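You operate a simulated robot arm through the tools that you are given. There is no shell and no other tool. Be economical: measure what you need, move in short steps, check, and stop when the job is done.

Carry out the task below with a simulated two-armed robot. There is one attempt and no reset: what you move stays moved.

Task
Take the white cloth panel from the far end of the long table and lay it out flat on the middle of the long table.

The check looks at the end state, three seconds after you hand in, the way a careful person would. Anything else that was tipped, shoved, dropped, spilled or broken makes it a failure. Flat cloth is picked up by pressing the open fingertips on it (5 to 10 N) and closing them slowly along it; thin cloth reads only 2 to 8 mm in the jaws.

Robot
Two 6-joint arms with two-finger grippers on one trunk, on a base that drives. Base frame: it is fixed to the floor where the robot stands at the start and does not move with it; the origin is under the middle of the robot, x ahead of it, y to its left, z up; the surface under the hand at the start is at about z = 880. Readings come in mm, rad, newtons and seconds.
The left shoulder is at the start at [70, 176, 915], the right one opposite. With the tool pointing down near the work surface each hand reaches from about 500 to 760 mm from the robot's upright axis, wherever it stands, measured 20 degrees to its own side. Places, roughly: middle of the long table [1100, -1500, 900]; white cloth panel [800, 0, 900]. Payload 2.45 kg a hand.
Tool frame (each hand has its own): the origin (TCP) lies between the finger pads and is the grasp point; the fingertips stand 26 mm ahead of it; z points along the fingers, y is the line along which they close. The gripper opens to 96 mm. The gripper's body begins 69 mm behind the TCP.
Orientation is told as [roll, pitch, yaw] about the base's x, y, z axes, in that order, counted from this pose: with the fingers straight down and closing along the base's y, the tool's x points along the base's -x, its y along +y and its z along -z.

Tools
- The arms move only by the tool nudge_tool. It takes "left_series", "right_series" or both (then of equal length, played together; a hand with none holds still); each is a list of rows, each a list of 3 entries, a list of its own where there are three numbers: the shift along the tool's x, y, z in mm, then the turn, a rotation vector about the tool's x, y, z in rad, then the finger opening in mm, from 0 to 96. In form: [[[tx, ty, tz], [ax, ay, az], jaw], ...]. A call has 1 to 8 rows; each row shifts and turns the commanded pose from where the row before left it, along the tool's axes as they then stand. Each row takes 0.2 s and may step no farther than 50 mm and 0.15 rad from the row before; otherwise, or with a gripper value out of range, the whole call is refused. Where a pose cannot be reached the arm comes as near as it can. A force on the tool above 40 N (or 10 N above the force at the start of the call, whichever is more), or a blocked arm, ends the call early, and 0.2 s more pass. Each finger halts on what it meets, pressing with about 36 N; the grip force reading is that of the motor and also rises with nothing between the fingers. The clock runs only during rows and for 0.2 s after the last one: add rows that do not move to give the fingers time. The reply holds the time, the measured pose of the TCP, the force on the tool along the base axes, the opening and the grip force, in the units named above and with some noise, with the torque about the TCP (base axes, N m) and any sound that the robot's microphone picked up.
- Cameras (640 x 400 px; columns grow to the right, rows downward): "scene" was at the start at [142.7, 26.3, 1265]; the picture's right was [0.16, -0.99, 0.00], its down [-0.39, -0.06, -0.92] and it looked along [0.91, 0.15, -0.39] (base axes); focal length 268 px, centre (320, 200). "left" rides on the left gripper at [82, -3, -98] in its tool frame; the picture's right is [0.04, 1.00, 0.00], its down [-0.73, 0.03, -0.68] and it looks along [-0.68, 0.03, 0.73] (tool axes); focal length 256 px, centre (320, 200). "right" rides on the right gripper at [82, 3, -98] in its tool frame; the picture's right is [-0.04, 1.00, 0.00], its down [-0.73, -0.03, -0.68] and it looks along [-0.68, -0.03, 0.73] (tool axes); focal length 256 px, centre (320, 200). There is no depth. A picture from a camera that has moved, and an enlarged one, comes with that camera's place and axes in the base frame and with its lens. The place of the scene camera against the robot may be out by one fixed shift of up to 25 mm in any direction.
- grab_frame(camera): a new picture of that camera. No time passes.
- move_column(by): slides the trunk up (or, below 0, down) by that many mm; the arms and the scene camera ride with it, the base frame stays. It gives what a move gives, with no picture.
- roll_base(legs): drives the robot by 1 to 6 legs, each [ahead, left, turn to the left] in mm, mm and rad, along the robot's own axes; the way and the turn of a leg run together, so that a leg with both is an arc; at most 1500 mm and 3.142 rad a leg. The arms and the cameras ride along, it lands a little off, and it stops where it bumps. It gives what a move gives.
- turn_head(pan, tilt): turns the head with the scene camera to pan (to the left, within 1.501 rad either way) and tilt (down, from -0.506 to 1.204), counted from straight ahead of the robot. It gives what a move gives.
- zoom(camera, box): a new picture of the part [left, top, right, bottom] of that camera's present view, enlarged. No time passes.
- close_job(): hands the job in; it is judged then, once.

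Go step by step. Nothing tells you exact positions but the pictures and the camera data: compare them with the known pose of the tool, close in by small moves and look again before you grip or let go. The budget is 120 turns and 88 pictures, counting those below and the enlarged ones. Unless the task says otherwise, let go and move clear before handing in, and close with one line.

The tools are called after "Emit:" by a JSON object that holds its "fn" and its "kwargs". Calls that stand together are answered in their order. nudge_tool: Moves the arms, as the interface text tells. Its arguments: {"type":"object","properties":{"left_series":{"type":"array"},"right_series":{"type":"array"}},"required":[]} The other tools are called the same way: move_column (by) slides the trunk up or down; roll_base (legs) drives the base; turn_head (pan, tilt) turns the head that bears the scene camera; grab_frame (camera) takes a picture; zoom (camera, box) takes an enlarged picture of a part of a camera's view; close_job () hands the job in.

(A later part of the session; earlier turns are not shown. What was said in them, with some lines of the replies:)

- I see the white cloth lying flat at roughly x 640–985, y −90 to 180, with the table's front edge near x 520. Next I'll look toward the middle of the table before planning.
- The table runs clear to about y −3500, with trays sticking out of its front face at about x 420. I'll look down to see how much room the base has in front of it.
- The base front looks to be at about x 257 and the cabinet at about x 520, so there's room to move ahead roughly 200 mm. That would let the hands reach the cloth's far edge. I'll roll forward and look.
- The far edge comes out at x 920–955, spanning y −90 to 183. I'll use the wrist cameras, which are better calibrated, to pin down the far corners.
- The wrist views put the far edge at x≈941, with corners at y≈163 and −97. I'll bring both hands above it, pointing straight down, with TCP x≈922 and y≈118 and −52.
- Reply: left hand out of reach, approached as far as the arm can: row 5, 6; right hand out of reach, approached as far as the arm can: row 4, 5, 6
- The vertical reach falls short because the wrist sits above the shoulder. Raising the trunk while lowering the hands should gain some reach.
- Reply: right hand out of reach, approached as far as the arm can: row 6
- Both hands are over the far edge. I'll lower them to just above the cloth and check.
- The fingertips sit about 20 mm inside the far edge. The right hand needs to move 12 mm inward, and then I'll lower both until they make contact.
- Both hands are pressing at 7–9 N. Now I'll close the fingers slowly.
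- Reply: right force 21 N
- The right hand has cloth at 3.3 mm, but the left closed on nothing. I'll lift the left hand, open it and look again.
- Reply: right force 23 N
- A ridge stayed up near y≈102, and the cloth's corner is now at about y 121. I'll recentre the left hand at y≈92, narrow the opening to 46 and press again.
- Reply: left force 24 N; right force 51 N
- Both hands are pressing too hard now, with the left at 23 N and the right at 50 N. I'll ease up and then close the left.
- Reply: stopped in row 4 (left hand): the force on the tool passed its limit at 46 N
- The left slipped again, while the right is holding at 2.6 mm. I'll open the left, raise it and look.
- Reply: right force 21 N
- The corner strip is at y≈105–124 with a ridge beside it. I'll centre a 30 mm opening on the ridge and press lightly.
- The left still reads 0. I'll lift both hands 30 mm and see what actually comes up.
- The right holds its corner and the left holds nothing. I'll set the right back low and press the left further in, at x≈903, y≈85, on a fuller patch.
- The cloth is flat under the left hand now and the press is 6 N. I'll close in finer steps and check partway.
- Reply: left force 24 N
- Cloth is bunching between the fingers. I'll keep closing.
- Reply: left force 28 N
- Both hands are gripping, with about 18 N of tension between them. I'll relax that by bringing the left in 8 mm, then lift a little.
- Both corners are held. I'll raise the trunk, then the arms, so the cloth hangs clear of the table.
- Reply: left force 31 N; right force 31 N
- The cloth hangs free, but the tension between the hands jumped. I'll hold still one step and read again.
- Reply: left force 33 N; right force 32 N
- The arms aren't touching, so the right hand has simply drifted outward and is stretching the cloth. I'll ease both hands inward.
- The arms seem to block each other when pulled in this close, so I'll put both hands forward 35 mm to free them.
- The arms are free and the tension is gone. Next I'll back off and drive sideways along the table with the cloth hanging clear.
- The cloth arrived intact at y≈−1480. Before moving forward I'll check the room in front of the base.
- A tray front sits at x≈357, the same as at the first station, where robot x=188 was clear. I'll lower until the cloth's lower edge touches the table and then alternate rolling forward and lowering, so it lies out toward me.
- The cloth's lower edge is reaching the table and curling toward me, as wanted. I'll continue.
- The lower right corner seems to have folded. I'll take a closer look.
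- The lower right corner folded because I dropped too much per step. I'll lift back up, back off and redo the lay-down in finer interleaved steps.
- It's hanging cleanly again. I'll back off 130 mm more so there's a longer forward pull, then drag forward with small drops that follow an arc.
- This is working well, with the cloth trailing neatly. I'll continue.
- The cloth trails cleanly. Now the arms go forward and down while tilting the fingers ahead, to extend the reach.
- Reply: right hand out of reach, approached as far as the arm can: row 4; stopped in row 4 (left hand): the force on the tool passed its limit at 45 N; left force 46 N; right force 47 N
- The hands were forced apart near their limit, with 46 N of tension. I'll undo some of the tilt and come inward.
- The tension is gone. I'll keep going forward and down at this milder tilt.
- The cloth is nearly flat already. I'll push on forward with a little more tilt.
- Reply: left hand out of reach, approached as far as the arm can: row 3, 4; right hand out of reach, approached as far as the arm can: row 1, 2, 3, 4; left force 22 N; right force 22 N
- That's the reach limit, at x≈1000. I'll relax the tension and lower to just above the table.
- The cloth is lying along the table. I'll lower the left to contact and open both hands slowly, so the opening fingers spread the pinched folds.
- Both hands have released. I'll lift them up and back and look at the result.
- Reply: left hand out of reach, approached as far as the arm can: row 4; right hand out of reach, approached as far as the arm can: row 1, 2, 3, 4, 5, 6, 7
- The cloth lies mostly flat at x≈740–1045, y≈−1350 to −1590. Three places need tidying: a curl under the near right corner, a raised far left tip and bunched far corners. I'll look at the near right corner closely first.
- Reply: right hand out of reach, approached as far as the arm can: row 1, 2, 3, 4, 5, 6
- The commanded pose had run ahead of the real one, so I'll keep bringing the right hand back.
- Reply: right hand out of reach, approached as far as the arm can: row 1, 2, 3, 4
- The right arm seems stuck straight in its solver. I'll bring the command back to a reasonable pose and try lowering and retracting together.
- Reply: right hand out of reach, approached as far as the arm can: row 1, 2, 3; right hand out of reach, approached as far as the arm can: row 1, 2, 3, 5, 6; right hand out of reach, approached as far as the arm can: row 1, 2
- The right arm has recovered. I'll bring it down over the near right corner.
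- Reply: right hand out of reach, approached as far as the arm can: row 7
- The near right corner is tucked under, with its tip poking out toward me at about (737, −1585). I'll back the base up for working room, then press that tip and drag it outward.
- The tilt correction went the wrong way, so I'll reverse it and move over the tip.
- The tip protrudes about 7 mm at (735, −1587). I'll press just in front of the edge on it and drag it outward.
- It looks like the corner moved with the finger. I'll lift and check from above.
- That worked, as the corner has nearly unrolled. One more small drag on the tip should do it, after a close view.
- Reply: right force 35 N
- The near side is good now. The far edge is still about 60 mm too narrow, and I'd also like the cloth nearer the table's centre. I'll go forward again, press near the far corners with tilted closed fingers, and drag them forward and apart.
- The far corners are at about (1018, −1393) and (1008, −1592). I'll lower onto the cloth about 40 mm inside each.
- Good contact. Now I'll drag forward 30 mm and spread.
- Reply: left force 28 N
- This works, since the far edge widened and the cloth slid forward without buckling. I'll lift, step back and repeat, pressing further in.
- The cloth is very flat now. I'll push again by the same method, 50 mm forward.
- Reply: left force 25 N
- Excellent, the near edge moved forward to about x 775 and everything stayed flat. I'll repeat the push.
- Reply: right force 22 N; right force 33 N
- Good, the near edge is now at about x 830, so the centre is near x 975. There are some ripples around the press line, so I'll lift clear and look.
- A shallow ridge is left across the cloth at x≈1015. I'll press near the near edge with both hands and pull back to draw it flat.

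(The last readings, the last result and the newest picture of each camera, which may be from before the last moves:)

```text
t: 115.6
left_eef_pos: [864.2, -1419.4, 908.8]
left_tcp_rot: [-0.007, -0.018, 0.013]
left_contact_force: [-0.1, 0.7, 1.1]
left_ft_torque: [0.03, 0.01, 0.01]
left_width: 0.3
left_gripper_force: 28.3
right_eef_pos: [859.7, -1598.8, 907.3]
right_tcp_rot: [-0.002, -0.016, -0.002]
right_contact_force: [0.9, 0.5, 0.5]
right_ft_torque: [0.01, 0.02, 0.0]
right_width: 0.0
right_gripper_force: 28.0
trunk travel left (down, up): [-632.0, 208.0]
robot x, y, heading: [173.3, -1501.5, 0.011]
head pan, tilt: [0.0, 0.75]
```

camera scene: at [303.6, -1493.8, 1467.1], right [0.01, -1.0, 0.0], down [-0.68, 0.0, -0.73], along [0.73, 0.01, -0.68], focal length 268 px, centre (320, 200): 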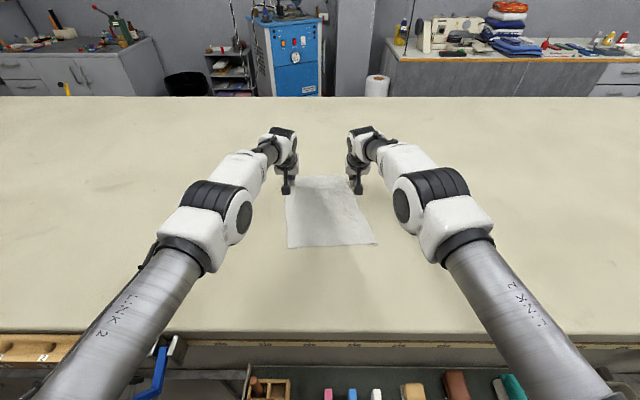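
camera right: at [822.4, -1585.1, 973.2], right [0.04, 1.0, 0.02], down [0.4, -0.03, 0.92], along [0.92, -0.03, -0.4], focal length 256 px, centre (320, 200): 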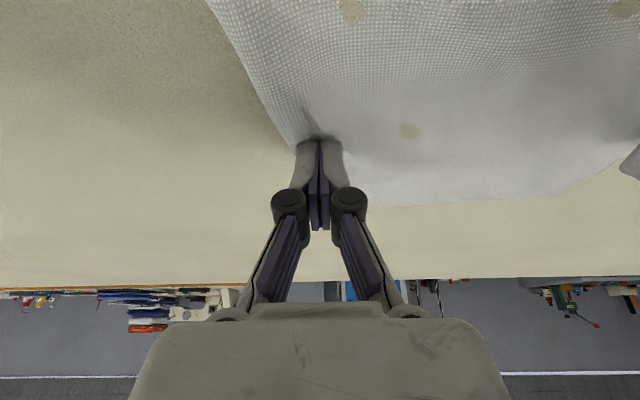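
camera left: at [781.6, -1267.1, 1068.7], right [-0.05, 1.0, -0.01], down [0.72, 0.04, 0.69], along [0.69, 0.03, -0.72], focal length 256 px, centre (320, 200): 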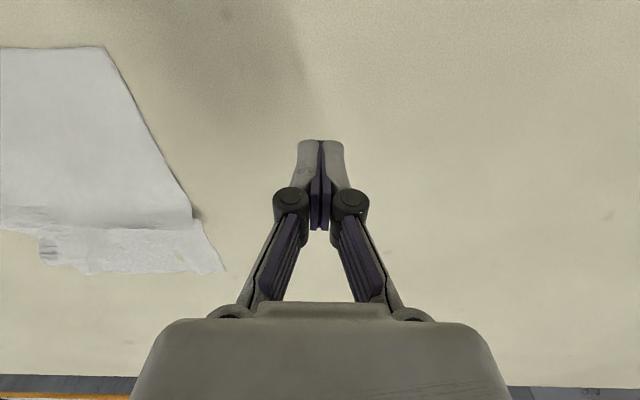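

Emit:
{"fn": "nudge_tool", "kwargs": {"left_series": [[[0, 0, 3], [0, 0, 0], 0], [[0, 0, 2], [0, 0, 0], 0], [[6, 0, 0], [0, 0, 0], 0], [[8, 0, 0], [0, 0, 0], 0], [[8, 0, 0], [0, 0, 0], 0], [[8, 0, 0], [0, 0, 0], 0], [[0, 0, 0], [0, 0, 0], 0]], "right_series": [[[0, 0, 2], [0, 0, 0], 0], [[0, 0, 2], [0, 0, 0], 0], [[6, 0, 0], [0, 0, 0], 0], [[8, 0, 0], [0, 0, 0], 0], [[8, 0, 0], [0, 0, 0], 0], [[8, 0, 0], [0, 0, 0], 0], [[0, 0, 0], [0, 0, 0], 0]]}}

Emit:
{"fn": "zoom", "kwargs": {"camera": "scene", "box": [240, 120, 420, 240]}}

```text
t: 116.9
left_eef_pos: [839.0, -1418.0, 906.2]
left_tcp_rot: [-0.011, -0.031, 0.013]
left_contact_force: [-1.0, -1.0, 11.9]
left_ft_torque: [0.04, 0.12, 0.01]
left_width: 0.2
left_gripper_force: 28.4
right_eef_pos: [831.7, -1599.8, 906.7]
right_tcp_rot: [-0.002, -0.025, -0.001]
right_contact_force: [-1.8, -1.0, 8.6]
right_ft_torque: [0.0, 0.13, 0.02]
right_width: 0.0
right_gripper_force: 28.7
trunk travel left (down, up): [-632.0, 208.0]
robot x, y, heading: [173.5, -1502.5, 0.008]
head pan, tilt: [0.0, 0.75]
stopped in row 6 (left hand): the force on the tool passed its limit at 42 N (the readings are from after the stop); the commanded pose is now the measured one
```

```text
3.33 times, centred on (330, 180) of scene
camera zoom: at [304.6, -1491.5, 1466.4], right [0.01, -1.0, 0.0], down [-0.68, -0.01, -0.73], along [0.73, 0.01, -0.68], focal length 893 px, centre (287, 267)
```

zoom: 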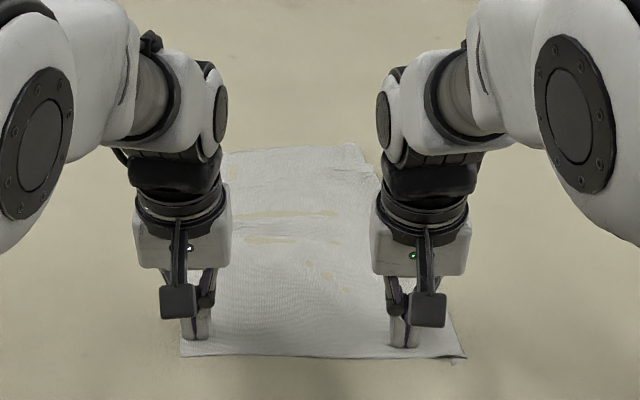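

The pull flattened most of the ridge. I'll ease off slightly, pull another 10 mm with a small spread, and lift.

Emit:
{"fn": "nudge_tool", "kwargs": {"left_series": [[[4, 1, 0], [0, 0, 0], 0], [[4, 1, 0], [0, 0, 0], 0], [[2, 0, 0], [0, 0, 0], 0], [[0, 0, -20], [0, 0, 0], 0], [[0, 20, -40], [0, 0, 0], 0], [[0, 45, 0], [0, 0, 0], 0], [[0, 45, 0], [0, 0, 0], 0]], "right_series": [[[4, -3, 0], [0, 0, 0], 0], [[4, -3, 0], [0, 0, 0], 0], [[2, 0, 0], [0, 0, 0], 0], [[0, 0, -20], [0, 0, 0], 0], [[0, -20, -40], [0, 0, 0], 0], [[0, -45, 0], [0, 0, 0], 0], [[0, -45, 0], [0, 0, 0], 0]]}}

Emit:
{"fn": "zoom", "kwargs": {"camera": "scene", "box": [240, 120, 420, 240]}}

```text
t: 118.5
left_eef_pos: [826.1, -1306.6, 959.9]
left_tcp_rot: [-0.011, -0.027, 0.011]
left_contact_force: [0.0, 0.6, -0.3]
left_ft_torque: [-0.04, -0.02, 0.01]
left_width: 0.0
left_gripper_force: 28.5
right_eef_pos: [820.9, -1713.2, 963.4]
right_tcp_rot: [0.002, -0.02, -0.002]
right_contact_force: [-0.6, 0.5, -0.3]
right_ft_torque: [-0.02, 0.02, -0.02]
right_width: 0.0
right_gripper_force: 28.4
trunk travel left (down, up): [-632.0, 208.0]
robot x, y, heading: [179.8, -1501.0, 0.014]
head pan, tilt: [0.0, 0.75]
```

```text
3.33 times, centred on (330, 180) of scene
camera zoom: at [308.3, -1491.2, 1466.5], right [0.01, -1.0, 0.0], down [-0.68, -0.01, -0.73], along [0.73, 0.01, -0.68], focal length 893 px, centre (287, 267)
```

zoom: 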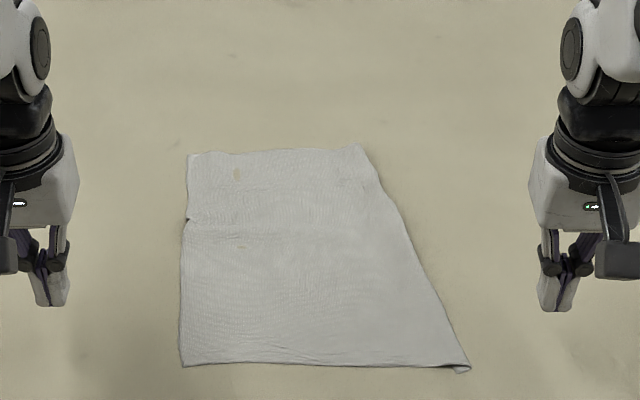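

The cloth is now 310 mm long and flat at x≈800–1110. The only flaw is that the far right corner sits about 60 mm inward, so I'll press near that side with the right hand and drag outward.

Emit:
{"fn": "nudge_tool", "kwargs": {"right_series": [[[0, 0, 0], [0, -0.14, 0], 0], [[0, 0, 0], [0, -0.14, 0], 0], [[0, 0, 0], [0, -0.12, 0], 0], [[-23.7, 26.6, 20.4], [0, 0, 0], 0], [[-23.7, 26.6, 20.4], [0, 0, 0], 0], [[-23.7, 26.6, 20.4], [0, 0, 0], 0], [[-23.7, 26.6, 20.4], [0, 0, 0], 0], [[-23.7, 26.6, 20.4], [0, 0, 0], 0]]}}

Emit:
{"fn": "grab_frame", "kwargs": {"camera": "right"}}

```text
t: 120.3
left_eef_pos: [826.9, -1307.0, 959.5]
left_tcp_rot: [-0.011, -0.026, 0.012]
left_contact_force: [1.1, -0.4, -0.8]
left_ft_torque: [-0.01, 0.03, -0.02]
left_width: 0.0
left_gripper_force: 28.5
right_eef_pos: [975.3, -1582.5, 919.3]
right_tcp_rot: [-0.002, -0.418, -0.003]
right_contact_force: [0.2, 0.7, -0.3]
right_ft_torque: [0.04, 0.03, 0.02]
right_width: 0.0
right_gripper_force: 28.2
trunk travel left (down, up): [-632.0, 208.0]
robot x, y, heading: [172.9, -1506.7, 0.012]
head pan, tilt: [0.0, 0.75]
```

```text
13 pictures are left
camera right: at [861.1, -1578.4, 975.9], right [0.04, 1.0, 0.02], down [0.39, -0.03, 0.92], along [0.92, -0.03, -0.4], focal length 256 px, centre (320, 200)
```

right: 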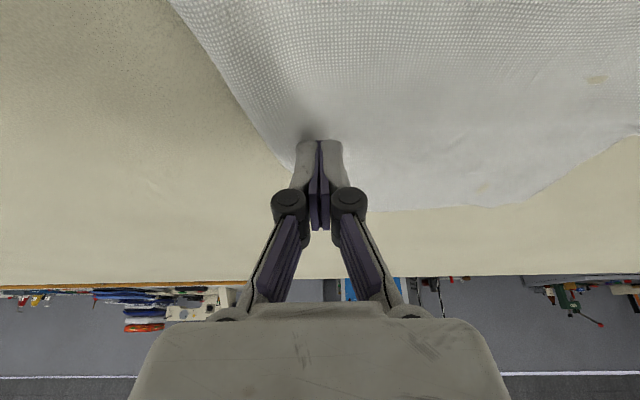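

Emit:
{"fn": "nudge_tool", "kwargs": {"right_series": [[[-8.4, 6, 17], [0, 0, 0], 0], [[0.8, 0, 1.8], [0, 0, 0], 0], [[0, 0, 0], [0, 0, 0], 0]]}}

```text
t: 121.1
left_eef_pos: [824.3, -1306.7, 962.3]
left_tcp_rot: [-0.012, -0.029, 0.012]
left_contact_force: [0.7, -0.2, -0.2]
left_ft_torque: [-0.01, 0.02, 0.01]
left_width: 0.1
left_gripper_force: 28.9
right_eef_pos: [986.6, -1577.2, 908.5]
right_tcp_rot: [0.001, -0.428, -0.001]
right_contact_force: [4.9, -0.2, 19.7]
right_ft_torque: [-0.05, -0.15, -0.01]
right_width: 0.1
right_gripper_force: 28.6
trunk travel left (down, up): [-632.0, 208.0]
robot x, y, heading: [176.3, -1504.9, 0.004]
head pan, tilt: [0.0, 0.75]
```

Emit:
{"fn": "nudge_tool", "kwargs": {"right_series": [[[0, -8, 0], [0, 0, 0], 0], [[0, -8, 0], [0, 0, 0], 0], [[0, -8, 0], [0, 0, 0], 0], [[0, -8, 0], [0, 0, 0], 0], [[0, -8, 0], [0, 0, 0], 0], [[0, 0, 0], [0, 0, 0], 0], [[-6, 0, -14], [0, 0, 0], 0], [[20, -10, -20], [0, 0, 0], 0]]}}

Emit:
{"fn": "nudge_tool", "kwargs": {"right_series": [[[20, -35, -20], [0, 0, 0], 0], [[20, -45, -10], [0, 0, 0], 0], [[0, -45, 0], [0, 0, 0], 0]]}}

Emit:
{"fn": "zoom", "kwargs": {"camera": "scene", "box": [240, 120, 420, 240]}}

```text
t: 122.9
left_eef_pos: [823.7, -1306.3, 962.6]
left_tcp_rot: [-0.011, -0.029, 0.011]
left_contact_force: [-1.1, -0.6, 0.2]
left_ft_torque: [-0.02, -0.07, 0.01]
left_width: 0.0
left_gripper_force: 28.5
right_eef_pos: [956.9, -1627.3, 930.7]
right_tcp_rot: [-0.002, -0.422, -0.002]
right_contact_force: [-0.4, 0.2, 1.4]
right_ft_torque: [-0.03, -0.08, 0.0]
right_width: 0.0
right_gripper_force: 28.0
trunk travel left (down, up): [-632.0, 208.0]
robot x, y, heading: [173.2, -1503.2, 0.011]
head pan, tilt: [0.0, 0.75]
```

```text
refused: row 2 steps farther than a row can; nothing moved
```

```text
3.33 times, centred on (330, 180) of scene
camera zoom: at [304.6, -1490.5, 1466.7], right [0.01, -1.0, 0.0], down [-0.68, -0.01, -0.73], along [0.73, 0.01, -0.68], focal length 893 px, centre (287, 267)
```

zoom: 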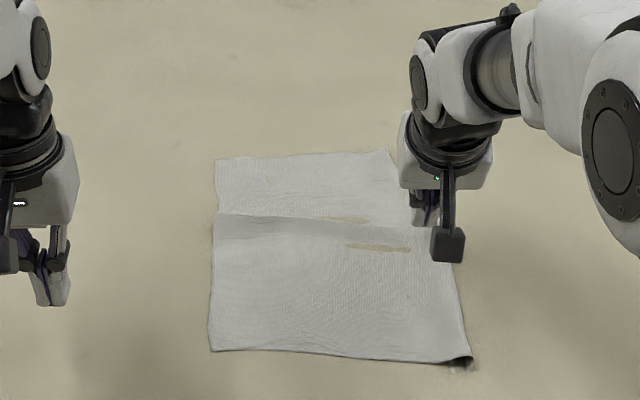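

The right side is straighter now, though a pleat reappeared at x≈1010. I'll move the hand away and look.

Emit:
{"fn": "nudge_tool", "kwargs": {"right_series": [[[15, -35, -20], [0, 0.14, 0], 0], [[15, -40, -10], [0, 0.14, 0], 0], [[15, -30, 0], [0, 0.13, 0], 0], [[20, 0, 0], [0, 0, 0], 0], [[25, 0, 0], [0, 0, 0], 0]]}}

Emit:
{"fn": "zoom", "kwargs": {"camera": "scene", "box": [240, 120, 420, 240]}}

```text
t: 124.1
left_eef_pos: [825.0, -1307.6, 961.4]
left_tcp_rot: [-0.011, -0.03, 0.013]
left_contact_force: [0.5, -0.1, -0.2]
left_ft_torque: [-0.02, 0.02, 0.01]
left_width: 0.0
left_gripper_force: 28.6
right_eef_pos: [857.0, -1730.8, 944.1]
right_tcp_rot: [0.0, -0.01, -0.003]
right_contact_force: [-0.5, 0.0, 0.0]
right_ft_torque: [-0.01, -0.01, 0.01]
right_width: 0.1
right_gripper_force: 28.0
trunk travel left (down, up): [-632.0, 208.0]
robot x, y, heading: [175.1, -1503.3, 0.011]
head pan, tilt: [0.0, 0.75]
```

```text
3.33 times, centred on (330, 180) of scene
camera zoom: at [307.6, -1491.3, 1466.6], right [0.01, -1.0, 0.0], down [-0.68, -0.01, -0.73], along [0.73, 0.01, -0.68], focal length 893 px, centre (287, 267)
```

zoom: 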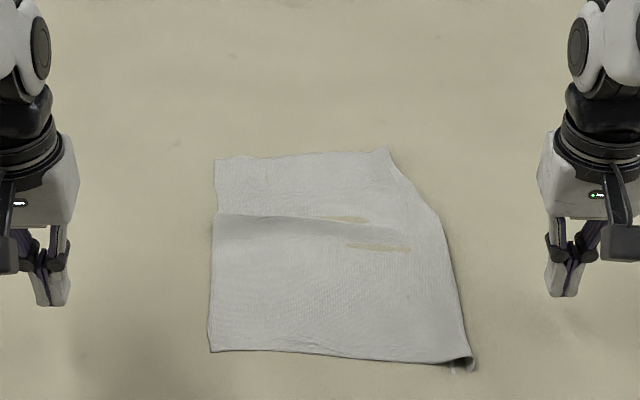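

I'll do one more flattening pull at the near edge, stronger on the left.

Emit:
{"fn": "nudge_tool", "kwargs": {"left_series": [[[-5, -33, 9], [0, 0, 0], 0], [[-5, -33, 9], [0, 0, 0], 0], [[-5, -33, 9], [0, 0, 0], 0], [[-5, -33, 9], [0, 0, 0], 0], [[0, 0, 13], [0, 0, 0], 0], [[0, 0, 5], [0, 0, 0], 0], [[0, 0, 2], [0, 0, 0], 0], [[0, 0, 0], [0, 0, 0], 0]], "right_series": [[[5.5, 29, 4], [0, 0, 0], 0], [[5.5, 29, 4], [0, 0, 0], 0], [[5.5, 29, 4], [0, 0, 0], 0], [[5.5, 29, 4], [0, 0, 0], 0], [[0, 0, 14], [0, 0, 0], 0], [[0, 0, 6], [0, 0, 0], 0], [[0, 0, 3], [0, 0, 0], 0], [[0, 0, 0], [0, 0, 0], 0]]}}

```text
t: 125.9
left_eef_pos: [849.3, -1438.7, 910.3]
left_tcp_rot: [-0.01, -0.029, 0.014]
left_contact_force: [0.3, 0.2, -0.1]
left_ft_torque: [0.0, -0.02, -0.04]
left_width: 0.1
left_gripper_force: 27.9
right_eef_pos: [839.0, -1617.0, 905.3]
right_tcp_rot: [0.0, -0.011, -0.002]
right_contact_force: [-0.8, -0.2, 5.4]
right_ft_torque: [-0.05, 0.06, -0.01]
right_width: 0.0
right_gripper_force: 28.3
trunk travel left (down, up): [-632.0, 208.0]
robot x, y, heading: [171.0, -1506.3, 0.007]
head pan, tilt: [0.0, 0.75]
```

Emit:
{"fn": "nudge_tool", "kwargs": {"left_series": [[[0, 0, 4], [0, 0, 0], 0], [[0, 0, 2], [0, 0, 0], 0], [[7, 1, 0], [0, 0, 0], 0], [[8, 1, 0], [0, 0, 0], 0], [[8, 1, 0], [0, 0, 0], 0], [[8, 1, 0], [0, 0, 0], 0], [[0, 0, 0], [0, 0, 0], 0]], "right_series": [[[0, 0, 0.5], [0, 0, 0], 0], [[0, 0, 0], [0, 0, 0], 0], [[4, -1, 0], [0, 0, 0], 0], [[4, -1, 0], [0, 0, 0], 0], [[5, -1, 0], [0, 0, 0], 0], [[6, -1, 0], [0, 0, 0], 0], [[0, 0, 0], [0, 0, 0], 0]]}}

Emit:
{"fn": "nudge_tool", "kwargs": {"left_series": [[[0, 0, -20], [0, 0, 0], 0], [[0, 20, -35], [0, 0, 0], 0], [[0, 45, 0], [0, 0, 0], 0], [[0, 45, 0], [0, 0, 0], 0]], "right_series": [[[0, 0, -20], [0, 0, 0], 0], [[0, -20, -35], [0, 0, 0], 0], [[0, -45, 0], [0, 0, 0], 0], [[0, -45, 0], [0, 0, 0], 0]]}}

Emit:
{"fn": "zoom", "kwargs": {"camera": "scene", "box": [240, 120, 420, 240]}}

```text
t: 127.5
left_eef_pos: [818.8, -1434.2, 906.1]
left_tcp_rot: [-0.013, -0.035, 0.013]
left_contact_force: [-3.0, -2.5, 12.8]
left_ft_torque: [-0.05, 0.16, 0.04]
left_width: 0.0
left_gripper_force: 28.8
right_eef_pos: [819.9, -1620.7, 907.7]
right_tcp_rot: [-0.001, -0.013, -0.002]
right_contact_force: [0.4, -0.3, 0.9]
right_ft_torque: [-0.02, -0.01, -0.01]
right_width: 0.0
right_gripper_force: 28.3
trunk travel left (down, up): [-632.0, 208.0]
robot x, y, heading: [173.9, -1501.5, 0.005]
head pan, tilt: [0.0, 0.75]
stopped in row 7 (left hand): the force on the tool passed its limit at 41 N (the readings are from after the stop); the commanded pose is now the measured one
```

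```text
t: 128.5
left_eef_pos: [818.6, -1323.3, 954.0]
left_tcp_rot: [-0.012, -0.031, 0.011]
left_contact_force: [0.0, 0.9, 0.4]
left_ft_torque: [0.0, -0.01, -0.01]
left_width: 0.0
left_gripper_force: 28.5
right_eef_pos: [816.5, -1728.8, 960.4]
right_tcp_rot: [0.0, -0.01, -0.002]
right_contact_force: [0.0, 0.1, -0.1]
right_ft_torque: [0.0, 0.0, 0.01]
right_width: 0.0
right_gripper_force: 28.6
trunk travel left (down, up): [-632.0, 208.0]
robot x, y, heading: [177.0, -1503.8, 0.009]
head pan, tilt: [0.0, 0.75]
```

```text
3.33 times, centred on (330, 180) of scene
camera zoom: at [308.6, -1491.6, 1466.5], right [0.01, -1.0, 0.0], down [-0.68, -0.01, -0.73], along [0.73, 0.01, -0.68], focal length 893 px, centre (287, 267)
```

zoom: 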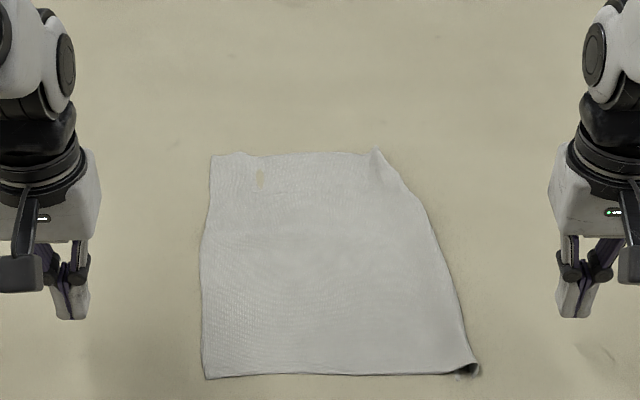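

It's nearly flat now. The remaining flaws are the far right corner, still slightly gathered, and a small curl at the near right tip. I'll pin the left side with the left hand while the right drags the far right side outward.

Emit:
{"fn": "nudge_tool", "kwargs": {"left_series": [[[0, 0, 0], [0, -0.14, 0], 0], [[0, 0, 0], [0, -0.14, 0], 0], [[0, 0, 0], [0, -0.11, 0], 0], [[-20.7, -21.4, 17.8], [0, 0, 0], 0], [[-20.7, -21.4, 17.8], [0, 0, 0], 0], [[-20.7, -21.4, 17.8], [0, 0, 0], 0], [[-20.7, -21.4, 17.8], [0, 0, 0], 0], [[-20.7, -21.4, 17.8], [0, 0, 0], 0]], "right_series": [[[0, 0, 0], [0, -0.14, 0], 0], [[0, 0, 0], [0, -0.14, 0], 0], [[0, 0, 0], [0, -0.13, 0], 0], [[-27, 29.4, 21.9], [0, 0, 0], 0], [[-27, 29.4, 21.9], [0, 0, 0], 0], [[-27, 29.4, 21.9], [0, 0, 0], 0], [[-27, 29.4, 21.9], [0, 0, 0], 0], [[-27, 29.4, 21.9], [0, 0, 0], 0]]}}

Emit:
{"fn": "nudge_tool", "kwargs": {"left_series": [[[1.7, 0, 3.8], [0, 0, 0], 0], [[0.8, 0, 1.8], [0, 0, 0], 0], [[0, 0, 0], [0, 0, 0], 0]], "right_series": [[[1.7, 0, 3.8], [0, 0, 0], 0], [[0.8, 0, 1.8], [0, 0, 0], 0], [[0, 0, 0], [0, 0, 0], 0]]}}

Emit:
{"fn": "grab_frame", "kwargs": {"camera": "right"}}

```text
t: 130.3
left_eef_pos: [951.2, -1426.3, 918.6]
left_tcp_rot: [-0.012, -0.419, 0.017]
left_contact_force: [1.0, 0.2, 0.3]
left_ft_torque: [-0.01, 0.03, 0.03]
left_width: 0.1
left_gripper_force: 28.6
right_eef_pos: [989.0, -1585.1, 910.0]
right_tcp_rot: [-0.002, -0.415, -0.001]
right_contact_force: [1.0, -0.4, -0.7]
right_ft_torque: [-0.03, 0.04, 0.0]
right_width: 0.0
right_gripper_force: 28.7
trunk travel left (down, up): [-632.0, 208.0]
robot x, y, heading: [176.8, -1503.8, 0.008]
head pan, tilt: [0.0, 0.75]
```

```text
t: 131.1
left_eef_pos: [949.2, -1428.4, 914.7]
left_tcp_rot: [-0.012, -0.423, 0.015]
left_contact_force: [-0.5, 0.5, 1.0]
left_ft_torque: [0.0, 0.0, -0.03]
left_width: 0.0
left_gripper_force: 28.6
right_eef_pos: [986.4, -1583.8, 908.8]
right_tcp_rot: [0.0, -0.419, 0.0]
right_contact_force: [-0.7, -0.7, 2.7]
right_ft_torque: [0.04, 0.04, 0.02]
right_width: 0.0
right_gripper_force: 28.7
trunk travel left (down, up): [-632.0, 208.0]
robot x, y, heading: [171.7, -1503.5, 0.01]
head pan, tilt: [0.0, 0.75]
```

```text
9 pictures are left
camera right: at [874.0, -1580.0, 964.8], right [0.04, 1.0, 0.02], down [0.39, -0.03, 0.92], along [0.92, -0.03, -0.39], focal length 256 px, centre (320, 200)
```

right: 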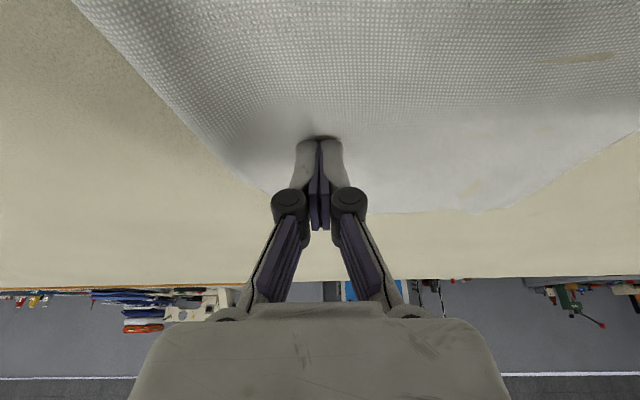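

Emit:
{"fn": "nudge_tool", "kwargs": {"left_series": [[[2, 0, 4.5], [0, 0, 0], 0], [[1.2, 0, 2.7], [0, 0, 0], 0], [[0.4, 0, 0.9], [0, 0, 0], 0], [[0, 0, 0], [0, 0, 0], 0]], "right_series": [[[0, -10, 0], [0, 0, 0], 0], [[0.8, 0, 1.8], [0, 0, 0], 0], [[0, 0, 0], [0, 0, 0], 0], [[0, 0, 0], [0, 0, 0], 0]]}}

Emit:
{"fn": "nudge_tool", "kwargs": {"right_series": [[[-4, -6, 2], [0, 0, 0], 0], [[-4, -7, 2], [0, 0, 0], 0], [[0, -7, 0.3], [0, 0, 0], 0], [[0, -7, 0.3], [0, 0, 0], 0], [[0, -7, 0.3], [0, 0, 0], 0], [[0, 0, 0], [0, 0, 0], 0], [[-6, 0, -14], [0, 0, 0], 0], [[15, -20, -20], [0, 0, 0], 0]]}}

Emit:
{"fn": "nudge_tool", "kwargs": {"left_series": [[[-6, 0, -14], [0, 0, 0], 0], [[15, 20, -20], [0, 0.14, 0], 0], [[15, 35, -10], [0, 0.14, 0], 0], [[15, 40, -10], [0, 0.11, 0], 0], [[30, 20, 0], [0, 0, 0], 0]], "right_series": [[[15, -35, -20], [0, 0, 0], 0], [[15, -40, -10], [0, 0.14, 0], 0], [[15, -30, 0], [0, 0.14, 0], 0], [[20, 0, 0], [0, 0.13, 0], 0], [[30, 0, 0], [0, 0, 0], 0]]}}

Emit:
{"fn": "zoom", "kwargs": {"camera": "scene", "box": [240, 120, 420, 240]}}

```text
t: 132.1
left_eef_pos: [948.0, -1429.3, 907.7]
left_tcp_rot: [-0.013, -0.428, 0.018]
left_contact_force: [5.3, 4.9, 18.6]
left_ft_torque: [0.09, -0.16, 0.01]
left_width: 0.0
left_gripper_force: 28.4
right_eef_pos: [987.1, -1593.9, 908.2]
right_tcp_rot: [0.0, -0.421, -0.004]
right_contact_force: [-0.6, -0.1, 0.4]
right_ft_torque: [0.02, -0.01, 0.02]
right_width: 0.0
right_gripper_force: 28.6
trunk travel left (down, up): [-632.0, 208.0]
robot x, y, heading: [177.2, -1505.1, 0.008]
head pan, tilt: [0.0, 0.75]
```

```text
t: 133.9
left_eef_pos: [946.7, -1429.3, 909.0]
left_tcp_rot: [-0.013, -0.427, 0.014]
left_contact_force: [4.7, 2.1, 30.5]
left_ft_torque: [0.03, -0.05, 0.0]
left_width: 0.2
left_gripper_force: 28.2
right_eef_pos: [973.4, -1646.8, 936.3]
right_tcp_rot: [-0.001, -0.423, -0.001]
right_contact_force: [0.8, 0.1, -0.3]
right_ft_torque: [-0.01, -0.04, 0.05]
right_width: 0.0
right_gripper_force: 28.2
trunk travel left (down, up): [-632.0, 208.0]
robot x, y, heading: [173.1, -1504.4, 0.008]
head pan, tilt: [0.0, 0.75]
```

```text
t: 135.1
left_eef_pos: [859.4, -1320.0, 944.9]
left_tcp_rot: [-0.011, -0.034, 0.01]
left_contact_force: [0.6, 0.9, 0.3]
left_ft_torque: [-0.01, -0.08, -0.01]
left_width: 0.0
left_gripper_force: 28.7
right_eef_pos: [868.9, -1749.9, 945.2]
right_tcp_rot: [-0.001, -0.013, -0.003]
right_contact_force: [-0.9, -0.4, 0.0]
right_ft_torque: [-0.03, -0.06, -0.01]
right_width: 0.3
right_gripper_force: 28.6
trunk travel left (down, up): [-632.0, 208.0]
robot x, y, heading: [171.2, -1505.9, 0.005]
head pan, tilt: [0.0, 0.75]
```

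```text
3.33 times, centred on (330, 180) of scene
camera zoom: at [303.7, -1491.4, 1467.0], right [0.01, -1.0, 0.0], down [-0.68, -0.01, -0.73], along [0.73, 0.01, -0.68], focal length 893 px, centre (287, 267)
```

zoom: 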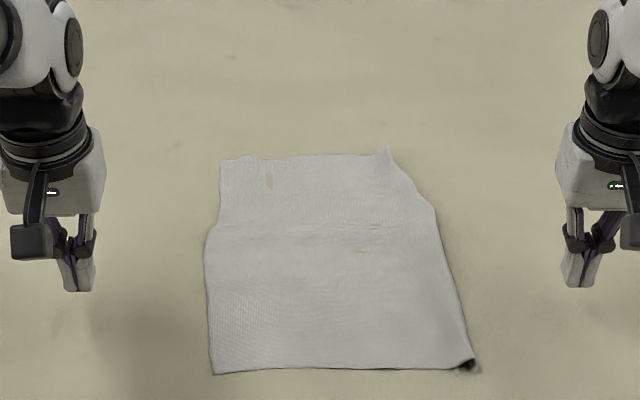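

Better. The far right corner still shows a diagonal edge, so I'll look at it with the right wrist camera.

Emit:
{"fn": "zoom", "kwargs": {"camera": "right", "box": [360, 110, 640, 320]}}

```text
1.90 times, centred on (500, 215) of right
camera zoom: at [786.7, -1746.0, 1042.2], right [0.04, 1.0, 0.0], down [0.72, -0.03, 0.69], along [0.69, -0.03, -0.72], focal length 488 px, centre (-23, 171)
```

zoom: 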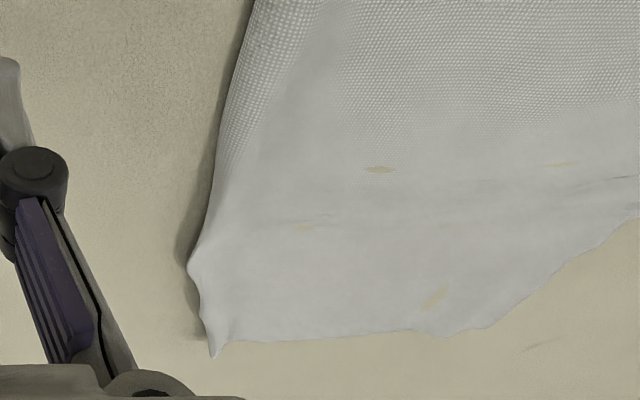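

The far side is nearly complete, at about 220 mm wide with only a slight lift at the edge. Last touch: I'll press the curled near right tip and draw it outward.

Emit:
{"fn": "nudge_tool", "kwargs": {"right_series": [[[14, 28, 4], [0, 0, 0], 0], [[14, 28, 4], [0, 0, 0], 0], [[14, 28, 4], [0, 0, 0], 0], [[14, 28, 4], [0, 0, 0], 0], [[0, 0, 14], [0, 0, 0], 0], [[0, 0, 7], [0, 0, 0], 0], [[0, 0, 3], [0, 0, 0], 0], [[0, 0, 0], [0, 0, 0], 0]]}}

Emit:
{"fn": "grab_frame", "kwargs": {"camera": "right"}}

```text
t: 136.9
left_eef_pos: [860.4, -1318.9, 944.0]
left_tcp_rot: [-0.012, -0.033, 0.012]
left_contact_force: [-0.5, -0.3, -0.1]
left_ft_torque: [0.0, -0.03, 0.01]
left_width: 0.1
left_gripper_force: 27.9
right_eef_pos: [816.8, -1639.4, 906.0]
right_tcp_rot: [-0.001, -0.025, -0.001]
right_contact_force: [-6.1, -0.4, 18.8]
right_ft_torque: [-0.12, 0.35, -0.02]
right_width: 0.1
right_gripper_force: 28.5
trunk travel left (down, up): [-632.0, 208.0]
robot x, y, heading: [179.1, -1505.3, 0.014]
head pan, tilt: [0.0, 0.75]
stopped in row 8 (right hand): the force on the tool passed its limit at 41 N (the readings are from after the stop); the commanded pose is now the measured one
```

```text
6 pictures are left
camera right: at [733.4, -1634.9, 1003.1], right [0.04, 1.0, 0.0], down [0.72, -0.03, 0.7], along [0.7, -0.03, -0.72], focal length 256 px, centre (320, 200)
```

right: 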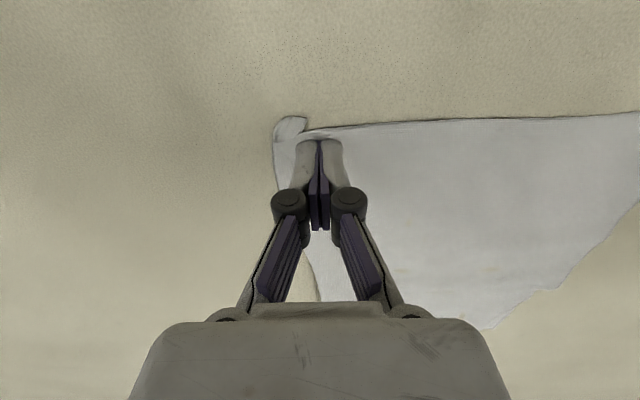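

Only a small tip remains folded at about (796, −1648). I'll press just in front of the edge on it and drag outward, as I did before.

Emit:
{"fn": "nudge_tool", "kwargs": {"right_series": [[[0, 0, -15], [0, 0, 0], 0], [[28, -6, 0], [0, 0, 0], 0], [[0, 0, 10], [0, 0, 0], 0], [[0, 0, 5], [0, 0, 0], 0], [[0, 0, 1], [0, 0, 0], 0], [[0, 0, 0], [0, 0, 0], 0]]}}

Emit:
{"fn": "nudge_tool", "kwargs": {"right_series": [[[0, -6, 0], [0, 0, 0], 0], [[0, -7, 0], [0, 0, 0], 0], [[0, -7, 0], [0, 0, 0], 0], [[0, -6, 0], [0, 0, 0], 0], [[0, 0, 0], [0, 0, 0], 0], [[0, 0, -25], [0, 0, 0], 0], [[10, -30, -35], [0, 0, 0], 0], [[10, -45, 0], [0, 0, 0], 0]]}}

Emit:
{"fn": "zoom", "kwargs": {"camera": "scene", "box": [240, 120, 420, 240]}}

```text
t: 138.3
left_eef_pos: [860.1, -1319.7, 943.8]
left_tcp_rot: [-0.013, -0.034, 0.012]
left_contact_force: [-0.6, 0.5, -0.2]
left_ft_torque: [-0.01, 0.02, 0.02]
left_width: 0.0
left_gripper_force: 28.2
right_eef_pos: [789.7, -1644.3, 907.3]
right_tcp_rot: [0.004, -0.03, -0.002]
right_contact_force: [9.9, -3.6, 36.7]
right_ft_torque: [-0.24, -0.49, -0.01]
right_width: 0.0
right_gripper_force: 28.9
trunk travel left (down, up): [-632.0, 208.0]
robot x, y, heading: [178.0, -1506.4, 0.006]
head pan, tilt: [0.0, 0.75]
```

```text
t: 140.1
left_eef_pos: [863.6, -1322.1, 940.4]
left_tcp_rot: [-0.008, -0.031, 0.014]
left_contact_force: [0.0, 0.2, 0.6]
left_ft_torque: [0.04, 0.04, -0.02]
left_width: 0.0
left_gripper_force: 28.9
right_eef_pos: [767.1, -1746.3, 959.0]
right_tcp_rot: [0.004, -0.018, -0.003]
right_contact_force: [-0.1, -1.2, 0.2]
right_ft_torque: [0.05, 0.01, 0.03]
right_width: 0.1
right_gripper_force: 28.9
trunk travel left (down, up): [-632.0, 208.0]
robot x, y, heading: [171.1, -1504.3, 0.005]
head pan, tilt: [0.0, 0.75]
```

```text
3.33 times, centred on (330, 180) of scene
camera zoom: at [310.5, -1495.2, 1466.2], right [0.01, -1.0, 0.0], down [-0.68, 0.0, -0.73], along [0.73, 0.01, -0.68], focal length 893 px, centre (287, 267)
```

zoom: 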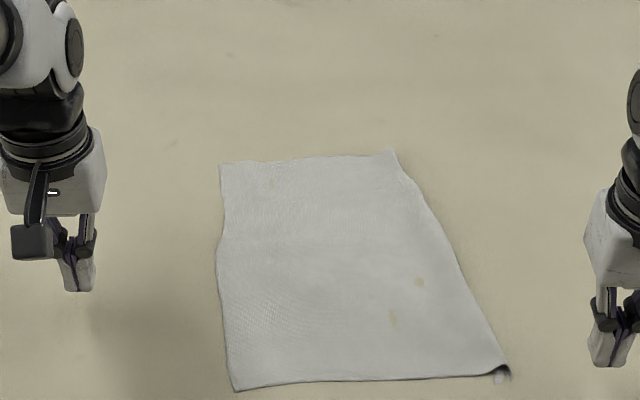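

The cloth is flat and centred near (950, −1510), with only a tiny crease at one tip. I'll lift both hands clear, back away and take a final look.

Emit:
{"fn": "nudge_tool", "kwargs": {"left_series": [[[0, 10, -40], [0, 0, 0], 0], [[0, 10, -40], [0, 0, 0], 0], [[10, 10, -30], [0, 0, 0], 0]], "right_series": [[[0, -10, -40], [0, 0, 0], 0], [[0, -10, -40], [0, 0, 0], 0], [[0, -10, -30], [0, 0, 0], 0]]}}

Emit:
{"fn": "roll_base", "kwargs": {"legs": [[-200, 0, 0]]}}

Emit:
{"fn": "grab_frame", "kwargs": {"camera": "scene"}}

```text
t: 140.9
left_eef_pos: [847.1, -1287.7, 1051.9]
left_tcp_rot: [-0.012, -0.033, 0.009]
left_contact_force: [0.6, 0.0, 0.9]
left_ft_torque: [-0.01, -0.04, -0.02]
left_width: 0.1
left_gripper_force: 27.9
right_eef_pos: [764.4, -1776.9, 1076.1]
right_tcp_rot: [-0.001, -0.021, -0.001]
right_contact_force: [0.1, 0.0, 0.3]
right_ft_torque: [0.03, -0.04, -0.02]
right_width: 0.1
right_gripper_force: 29.0
trunk travel left (down, up): [-632.0, 208.0]
robot x, y, heading: [176.5, -1502.2, 0.008]
head pan, tilt: [0.0, 0.75]
```

```text
t: 142.5
left_eef_pos: [646.2, -1287.5, 1051.0]
left_tcp_rot: [-0.011, -0.033, 0.019]
left_contact_force: [0.5, 0.1, -0.2]
left_ft_torque: [-0.02, 0.02, -0.02]
left_width: 0.1
left_gripper_force: 28.3
right_eef_pos: [565.5, -1776.5, 1074.6]
right_tcp_rot: [0.0, -0.02, 0.004]
right_contact_force: [-0.6, 0.1, 0.4]
right_ft_torque: [-0.02, 0.02, 0.0]
right_width: 0.2
right_gripper_force: 28.8
trunk travel left (down, up): [-632.0, 208.0]
robot x, y, heading: [-25.5, -1505.9, 0.011]
head pan, tilt: [0.0, 0.75]
```

```text
4 pictures are left
camera scene: at [108.2, -1493.1, 1466.4], right [0.01, -1.0, 0.0], down [-0.68, -0.01, -0.73], along [0.73, 0.01, -0.68], focal length 268 px, centre (320, 200)
```

scene: 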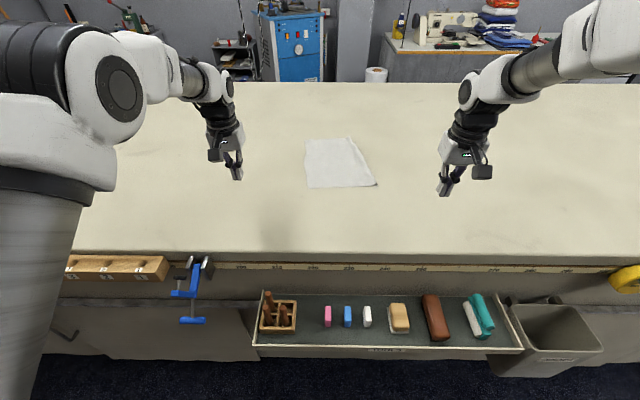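

The cloth lies flat at the middle of the long table, nothing else has moved and both hands are clear, so I'm handing in.

Emit:
{"fn": "close_job", "kwargs": {}}

```text
The job is handed in.
```

The white cloth panel is laid out flat at about (950, −1510). That is the middle of the long table's length, but about 150 mm nearer the front than your centre point of x 1100, because the arms reach no further. Its near right tip has a tiny fold, its far edge came out slightly narrower than its near edge, and nothing else on the table was disturbed.
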